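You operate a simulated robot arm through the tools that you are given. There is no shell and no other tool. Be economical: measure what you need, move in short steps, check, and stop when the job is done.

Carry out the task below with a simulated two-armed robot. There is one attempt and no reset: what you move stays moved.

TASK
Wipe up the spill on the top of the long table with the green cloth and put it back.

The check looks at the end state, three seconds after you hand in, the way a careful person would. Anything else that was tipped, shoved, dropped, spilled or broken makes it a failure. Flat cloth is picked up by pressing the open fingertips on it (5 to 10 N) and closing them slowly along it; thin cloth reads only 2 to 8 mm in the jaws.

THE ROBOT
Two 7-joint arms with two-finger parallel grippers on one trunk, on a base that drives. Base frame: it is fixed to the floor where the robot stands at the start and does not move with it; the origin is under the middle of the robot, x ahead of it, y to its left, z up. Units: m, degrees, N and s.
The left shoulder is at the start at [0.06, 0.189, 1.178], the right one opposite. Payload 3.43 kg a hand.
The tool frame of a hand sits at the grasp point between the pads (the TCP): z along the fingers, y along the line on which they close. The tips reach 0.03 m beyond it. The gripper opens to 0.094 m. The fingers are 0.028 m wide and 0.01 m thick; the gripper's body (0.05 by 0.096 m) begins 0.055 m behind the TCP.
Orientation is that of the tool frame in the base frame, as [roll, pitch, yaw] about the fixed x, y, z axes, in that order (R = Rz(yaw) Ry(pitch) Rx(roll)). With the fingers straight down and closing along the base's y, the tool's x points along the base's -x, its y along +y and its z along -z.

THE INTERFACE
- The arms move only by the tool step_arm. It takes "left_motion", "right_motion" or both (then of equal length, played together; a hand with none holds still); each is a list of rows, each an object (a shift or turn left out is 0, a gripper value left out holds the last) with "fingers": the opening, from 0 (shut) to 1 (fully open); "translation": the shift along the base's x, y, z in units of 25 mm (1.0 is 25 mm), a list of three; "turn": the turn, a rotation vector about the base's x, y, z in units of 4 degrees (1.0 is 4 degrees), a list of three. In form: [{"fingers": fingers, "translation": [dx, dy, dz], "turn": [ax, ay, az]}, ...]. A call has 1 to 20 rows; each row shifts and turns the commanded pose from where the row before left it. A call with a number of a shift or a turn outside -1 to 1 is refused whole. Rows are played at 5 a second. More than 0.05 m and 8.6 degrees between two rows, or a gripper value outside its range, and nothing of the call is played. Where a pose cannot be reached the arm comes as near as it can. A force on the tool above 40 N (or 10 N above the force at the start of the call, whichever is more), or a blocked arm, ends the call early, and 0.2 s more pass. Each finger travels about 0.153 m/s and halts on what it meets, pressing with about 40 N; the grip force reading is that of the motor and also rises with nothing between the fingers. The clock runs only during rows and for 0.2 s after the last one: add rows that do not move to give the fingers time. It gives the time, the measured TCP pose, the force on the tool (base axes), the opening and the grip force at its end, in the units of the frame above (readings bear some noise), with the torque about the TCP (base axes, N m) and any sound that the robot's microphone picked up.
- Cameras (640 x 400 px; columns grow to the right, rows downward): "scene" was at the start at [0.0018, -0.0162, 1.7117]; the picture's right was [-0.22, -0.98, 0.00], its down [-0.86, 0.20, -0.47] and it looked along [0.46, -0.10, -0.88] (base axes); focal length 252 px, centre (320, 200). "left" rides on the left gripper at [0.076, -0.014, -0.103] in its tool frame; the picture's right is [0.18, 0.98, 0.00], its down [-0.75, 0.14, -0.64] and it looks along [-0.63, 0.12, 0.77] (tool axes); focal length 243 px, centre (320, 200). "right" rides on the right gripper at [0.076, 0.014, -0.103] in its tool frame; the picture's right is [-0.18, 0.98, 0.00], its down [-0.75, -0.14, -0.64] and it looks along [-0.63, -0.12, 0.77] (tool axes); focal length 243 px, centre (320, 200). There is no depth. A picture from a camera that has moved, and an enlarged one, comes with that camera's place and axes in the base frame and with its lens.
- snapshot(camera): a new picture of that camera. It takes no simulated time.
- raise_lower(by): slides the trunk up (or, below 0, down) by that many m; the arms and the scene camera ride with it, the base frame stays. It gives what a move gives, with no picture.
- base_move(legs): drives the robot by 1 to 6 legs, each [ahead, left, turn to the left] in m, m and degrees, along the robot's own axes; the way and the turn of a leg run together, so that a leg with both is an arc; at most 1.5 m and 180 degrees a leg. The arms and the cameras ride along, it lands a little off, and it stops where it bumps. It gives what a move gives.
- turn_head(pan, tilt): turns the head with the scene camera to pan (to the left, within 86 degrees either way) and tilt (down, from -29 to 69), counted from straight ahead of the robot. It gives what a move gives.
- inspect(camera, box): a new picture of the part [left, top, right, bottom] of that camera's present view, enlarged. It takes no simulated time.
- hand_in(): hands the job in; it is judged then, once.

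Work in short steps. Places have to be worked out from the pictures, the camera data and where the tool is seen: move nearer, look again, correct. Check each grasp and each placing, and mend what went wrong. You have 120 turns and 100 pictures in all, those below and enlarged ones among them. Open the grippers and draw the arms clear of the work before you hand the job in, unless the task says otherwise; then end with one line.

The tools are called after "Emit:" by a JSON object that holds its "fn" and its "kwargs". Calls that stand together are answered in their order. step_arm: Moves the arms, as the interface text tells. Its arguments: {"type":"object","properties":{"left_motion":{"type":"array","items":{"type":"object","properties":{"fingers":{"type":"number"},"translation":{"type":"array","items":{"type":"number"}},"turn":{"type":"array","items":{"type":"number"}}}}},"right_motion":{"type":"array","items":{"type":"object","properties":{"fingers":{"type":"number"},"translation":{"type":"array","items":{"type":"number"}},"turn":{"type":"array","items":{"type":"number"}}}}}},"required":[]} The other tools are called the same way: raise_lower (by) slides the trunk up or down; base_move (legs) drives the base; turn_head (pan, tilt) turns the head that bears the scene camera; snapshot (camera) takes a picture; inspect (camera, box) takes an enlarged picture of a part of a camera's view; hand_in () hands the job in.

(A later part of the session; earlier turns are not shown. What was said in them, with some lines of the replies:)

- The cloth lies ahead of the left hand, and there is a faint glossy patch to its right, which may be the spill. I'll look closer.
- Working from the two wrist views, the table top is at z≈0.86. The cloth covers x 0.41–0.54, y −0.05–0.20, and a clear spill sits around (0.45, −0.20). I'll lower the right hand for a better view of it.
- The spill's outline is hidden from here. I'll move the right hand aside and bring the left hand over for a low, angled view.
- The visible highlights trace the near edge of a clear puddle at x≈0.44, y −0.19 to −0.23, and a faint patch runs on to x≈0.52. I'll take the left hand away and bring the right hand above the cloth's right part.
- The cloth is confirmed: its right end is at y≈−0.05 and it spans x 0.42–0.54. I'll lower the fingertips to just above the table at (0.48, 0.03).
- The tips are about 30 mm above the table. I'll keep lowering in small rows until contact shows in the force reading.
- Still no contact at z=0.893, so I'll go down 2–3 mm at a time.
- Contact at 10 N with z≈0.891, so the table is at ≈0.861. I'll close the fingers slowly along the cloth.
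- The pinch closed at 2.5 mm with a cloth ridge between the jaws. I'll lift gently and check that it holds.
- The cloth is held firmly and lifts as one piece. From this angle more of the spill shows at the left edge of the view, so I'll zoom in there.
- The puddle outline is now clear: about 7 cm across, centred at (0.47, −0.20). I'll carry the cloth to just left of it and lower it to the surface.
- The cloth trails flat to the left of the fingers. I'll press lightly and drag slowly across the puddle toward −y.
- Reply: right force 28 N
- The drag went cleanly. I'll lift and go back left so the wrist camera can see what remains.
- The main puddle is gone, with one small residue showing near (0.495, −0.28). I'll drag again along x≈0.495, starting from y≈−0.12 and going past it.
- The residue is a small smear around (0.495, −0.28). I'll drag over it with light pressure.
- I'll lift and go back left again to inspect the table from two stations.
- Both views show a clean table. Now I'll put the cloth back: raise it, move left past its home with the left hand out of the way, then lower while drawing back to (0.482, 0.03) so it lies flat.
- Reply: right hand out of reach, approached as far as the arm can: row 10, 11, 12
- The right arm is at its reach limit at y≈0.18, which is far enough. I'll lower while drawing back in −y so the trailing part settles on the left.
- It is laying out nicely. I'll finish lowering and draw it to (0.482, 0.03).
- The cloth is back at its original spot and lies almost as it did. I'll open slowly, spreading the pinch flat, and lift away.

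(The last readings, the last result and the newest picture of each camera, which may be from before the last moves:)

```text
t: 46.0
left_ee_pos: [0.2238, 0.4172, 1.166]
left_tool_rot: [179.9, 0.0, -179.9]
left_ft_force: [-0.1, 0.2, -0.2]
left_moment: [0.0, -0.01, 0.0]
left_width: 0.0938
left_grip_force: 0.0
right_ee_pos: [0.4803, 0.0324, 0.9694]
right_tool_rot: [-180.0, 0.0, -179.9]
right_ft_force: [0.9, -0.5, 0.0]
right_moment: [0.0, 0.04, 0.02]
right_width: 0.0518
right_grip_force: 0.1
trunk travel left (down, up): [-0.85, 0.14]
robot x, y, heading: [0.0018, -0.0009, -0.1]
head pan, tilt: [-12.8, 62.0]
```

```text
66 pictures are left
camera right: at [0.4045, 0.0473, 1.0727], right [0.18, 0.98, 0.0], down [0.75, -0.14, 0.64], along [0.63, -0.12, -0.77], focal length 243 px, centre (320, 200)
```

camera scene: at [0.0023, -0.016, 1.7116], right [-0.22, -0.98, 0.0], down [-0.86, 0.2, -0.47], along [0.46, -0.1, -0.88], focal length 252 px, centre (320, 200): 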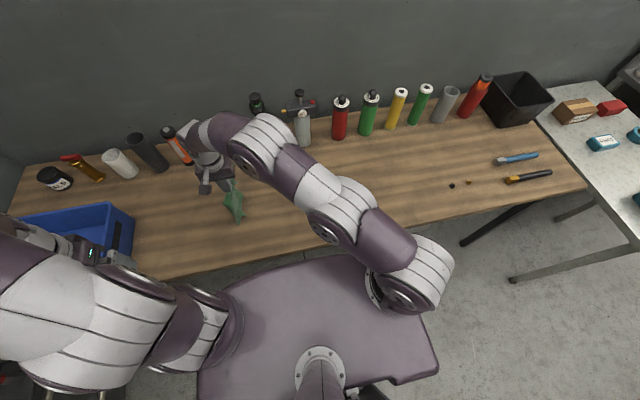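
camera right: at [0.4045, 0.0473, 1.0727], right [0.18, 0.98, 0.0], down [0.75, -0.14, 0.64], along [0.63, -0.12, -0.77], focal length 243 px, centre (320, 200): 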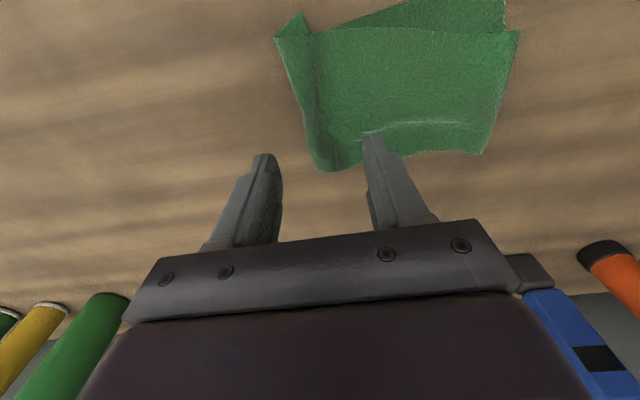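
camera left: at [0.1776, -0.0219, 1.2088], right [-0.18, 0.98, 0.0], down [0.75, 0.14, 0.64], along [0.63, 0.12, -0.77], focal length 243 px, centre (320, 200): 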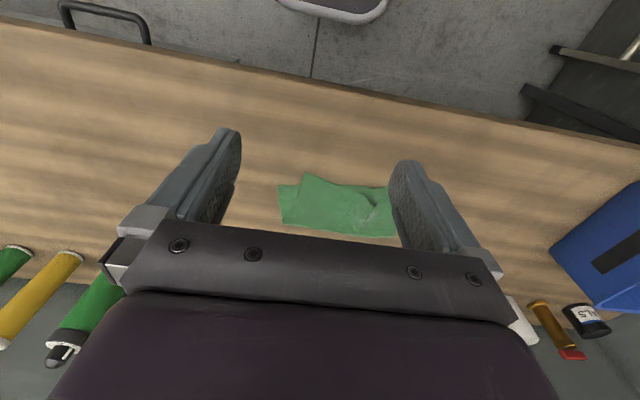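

The cloth is released and lies flat at its home. I'll check the spill area once more from this angle, then retreat.

Emit:
{"fn": "inspect", "kwargs": {"camera": "right", "box": [0, 40, 288, 220]}}

Emit:
{"fn": "step_arm", "kwargs": {"right_motion": [{"translation": [0, 0, 1]}, {"translation": [0, -1, 1]}, {"translation": [-0.5, -1, 1]}, {"translation": [-0.5, -1, 1]}, {"translation": [-0.5, -1, 1]}, {"translation": [-0.5, -1, 1]}, {"translation": [-0.5, -1, 0]}, {"translation": [-1, -1, 0]}, {"translation": [-1, -1, 0]}, {"translation": [-1, -1, 0]}, {"translation": [-1, -1, 0]}, {"translation": [0, -1, 0]}, {"translation": [0, -1, 0]}, {"translation": [0, -1, 0]}, {"translation": [0, -1, 0]}, {"translation": [0, -1, 0]}, {}]}}

Emit:
{"fn": "snapshot", "kwargs": {"camera": "scene"}}

Emit:
{"fn": "inspect", "kwargs": {"camera": "scene", "box": [220, 130, 412, 250]}}

```text
2.22 times, centred on (144, 130) of right
camera zoom: at [0.4045, 0.0473, 1.0727], right [0.18, 0.98, 0.0], down [0.75, -0.14, 0.64], along [0.63, -0.12, -0.77], focal length 539 px, centre (711, 356)
```

zoom: 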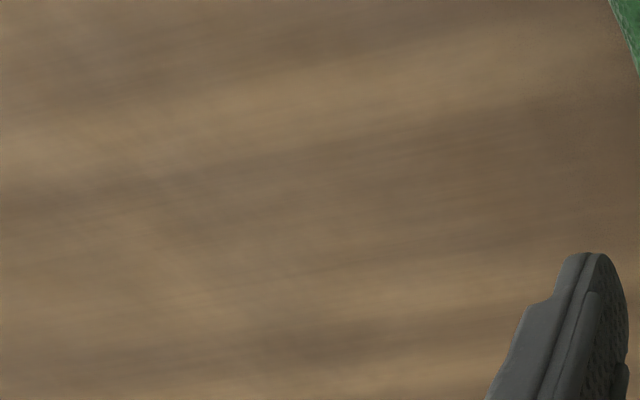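

```text
t: 49.6
left_ee_pos: [0.2249, 0.4181, 1.1664]
left_tool_rot: [180.0, 0.0, -180.0]
left_ft_force: [-1.3, 0.3, -0.8]
left_moment: [-0.01, 0.02, 0.02]
left_width: 0.0943
left_grip_force: 0.1
right_ee_pos: [0.3178, -0.3442, 1.119]
right_tool_rot: [-180.0, -0.1, -180.0]
right_ft_force: [-0.1, 0.4, 0.4]
right_moment: [0.0, -0.02, -0.02]
right_width: 0.0516
right_grip_force: 0.0
trunk travel left (down, up): [-0.85, 0.14]
robot x, y, heading: [-0.0006, -0.0032, 0.1]
head pan, tilt: [-12.8, 62.0]
```

```text
64 pictures are left
camera scene: at [0.0015, -0.0156, 1.7117], right [-0.22, -0.98, 0.0], down [-0.86, 0.19, -0.47], along [0.46, -0.1, -0.88], focal length 252 px, centre (320, 200)
```

scene: 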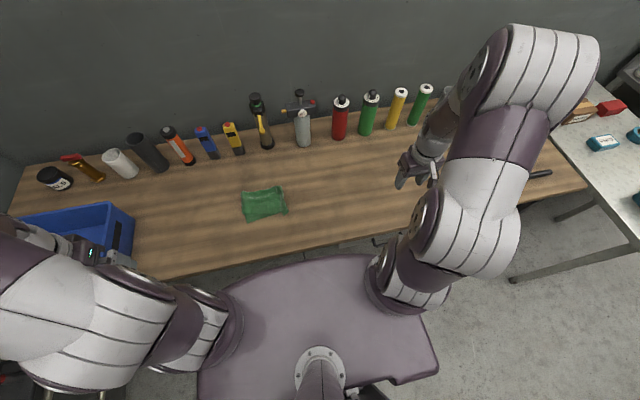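

```text
3.33 times, centred on (316, 190) of scene
camera zoom: at [0.0015, -0.0156, 1.7117], right [-0.22, -0.98, 0.0], down [-0.86, 0.19, -0.47], along [0.46, -0.1, -0.88], focal length 840 px, centre (333, 233)
```

zoom: 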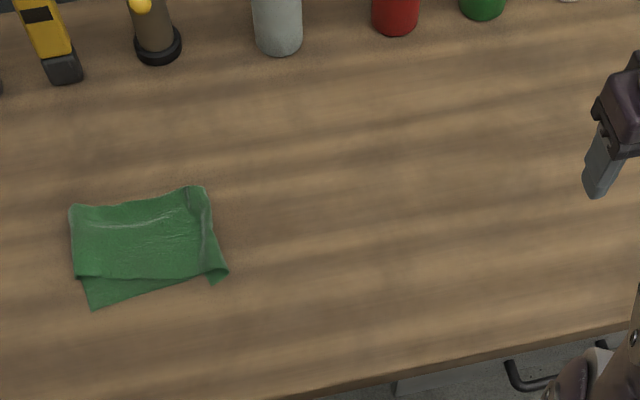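

The cloth is home, the table is clean and nothing else has moved. I'll open the right gripper fully and take a last look at the region beyond the wipe.

Emit:
{"fn": "step_arm", "kwargs": {"right_motion": [{"fingers": 1, "translation": [0, 0, 0.5]}, {"translation": [-0.5, -0.5, 0.5]}, {"translation": [-0.5, -0.5, 0]}, {}]}}

Emit:
{"fn": "snapshot", "kwargs": {"camera": "right"}}

```text
t: 50.6
left_ee_pos: [0.2241, 0.4173, 1.1655]
left_tool_rot: [179.9, 0.0, -180.0]
left_ft_force: [-0.6, 0.0, 0.0]
left_moment: [-0.03, 0.01, 0.02]
left_width: 0.0939
left_grip_force: 0.0
right_ee_pos: [0.2939, -0.368, 1.1449]
right_tool_rot: [180.0, 0.0, -179.9]
right_ft_force: [0.2, -1.1, -0.7]
right_moment: [0.02, -0.02, -0.03]
right_width: 0.0938
right_grip_force: 0.0
trunk travel left (down, up): [-0.85, 0.14]
robot x, y, heading: [-0.0036, -0.0015, -0.2]
head pan, tilt: [-12.8, 62.0]
```

```text
62 pictures are left
camera right: at [0.2173, -0.353, 1.2474], right [0.18, 0.98, 0.0], down [0.75, -0.14, 0.64], along [0.63, -0.12, -0.77], focal length 243 px, centre (320, 200)
```

right: 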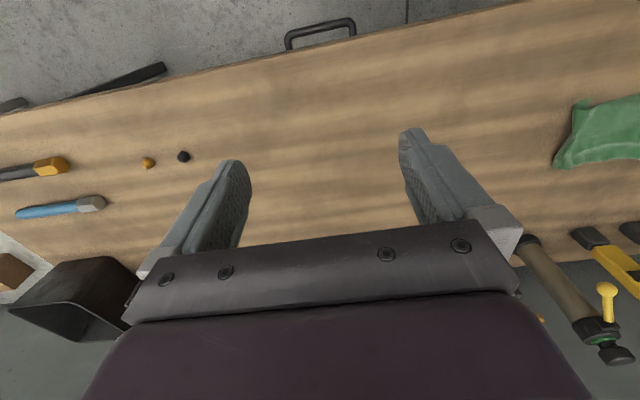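

The table is clean in this view too. Both grippers are open and clear of the work, so I'll hand in.

Emit:
{"fn": "hand_in", "kwargs": {}}

```text
The job is handed in.
```

I wiped up the spill with the green cloth and put the cloth back in its original spot; it now lies about 5 cm narrower at its right end, where the edge folded over.
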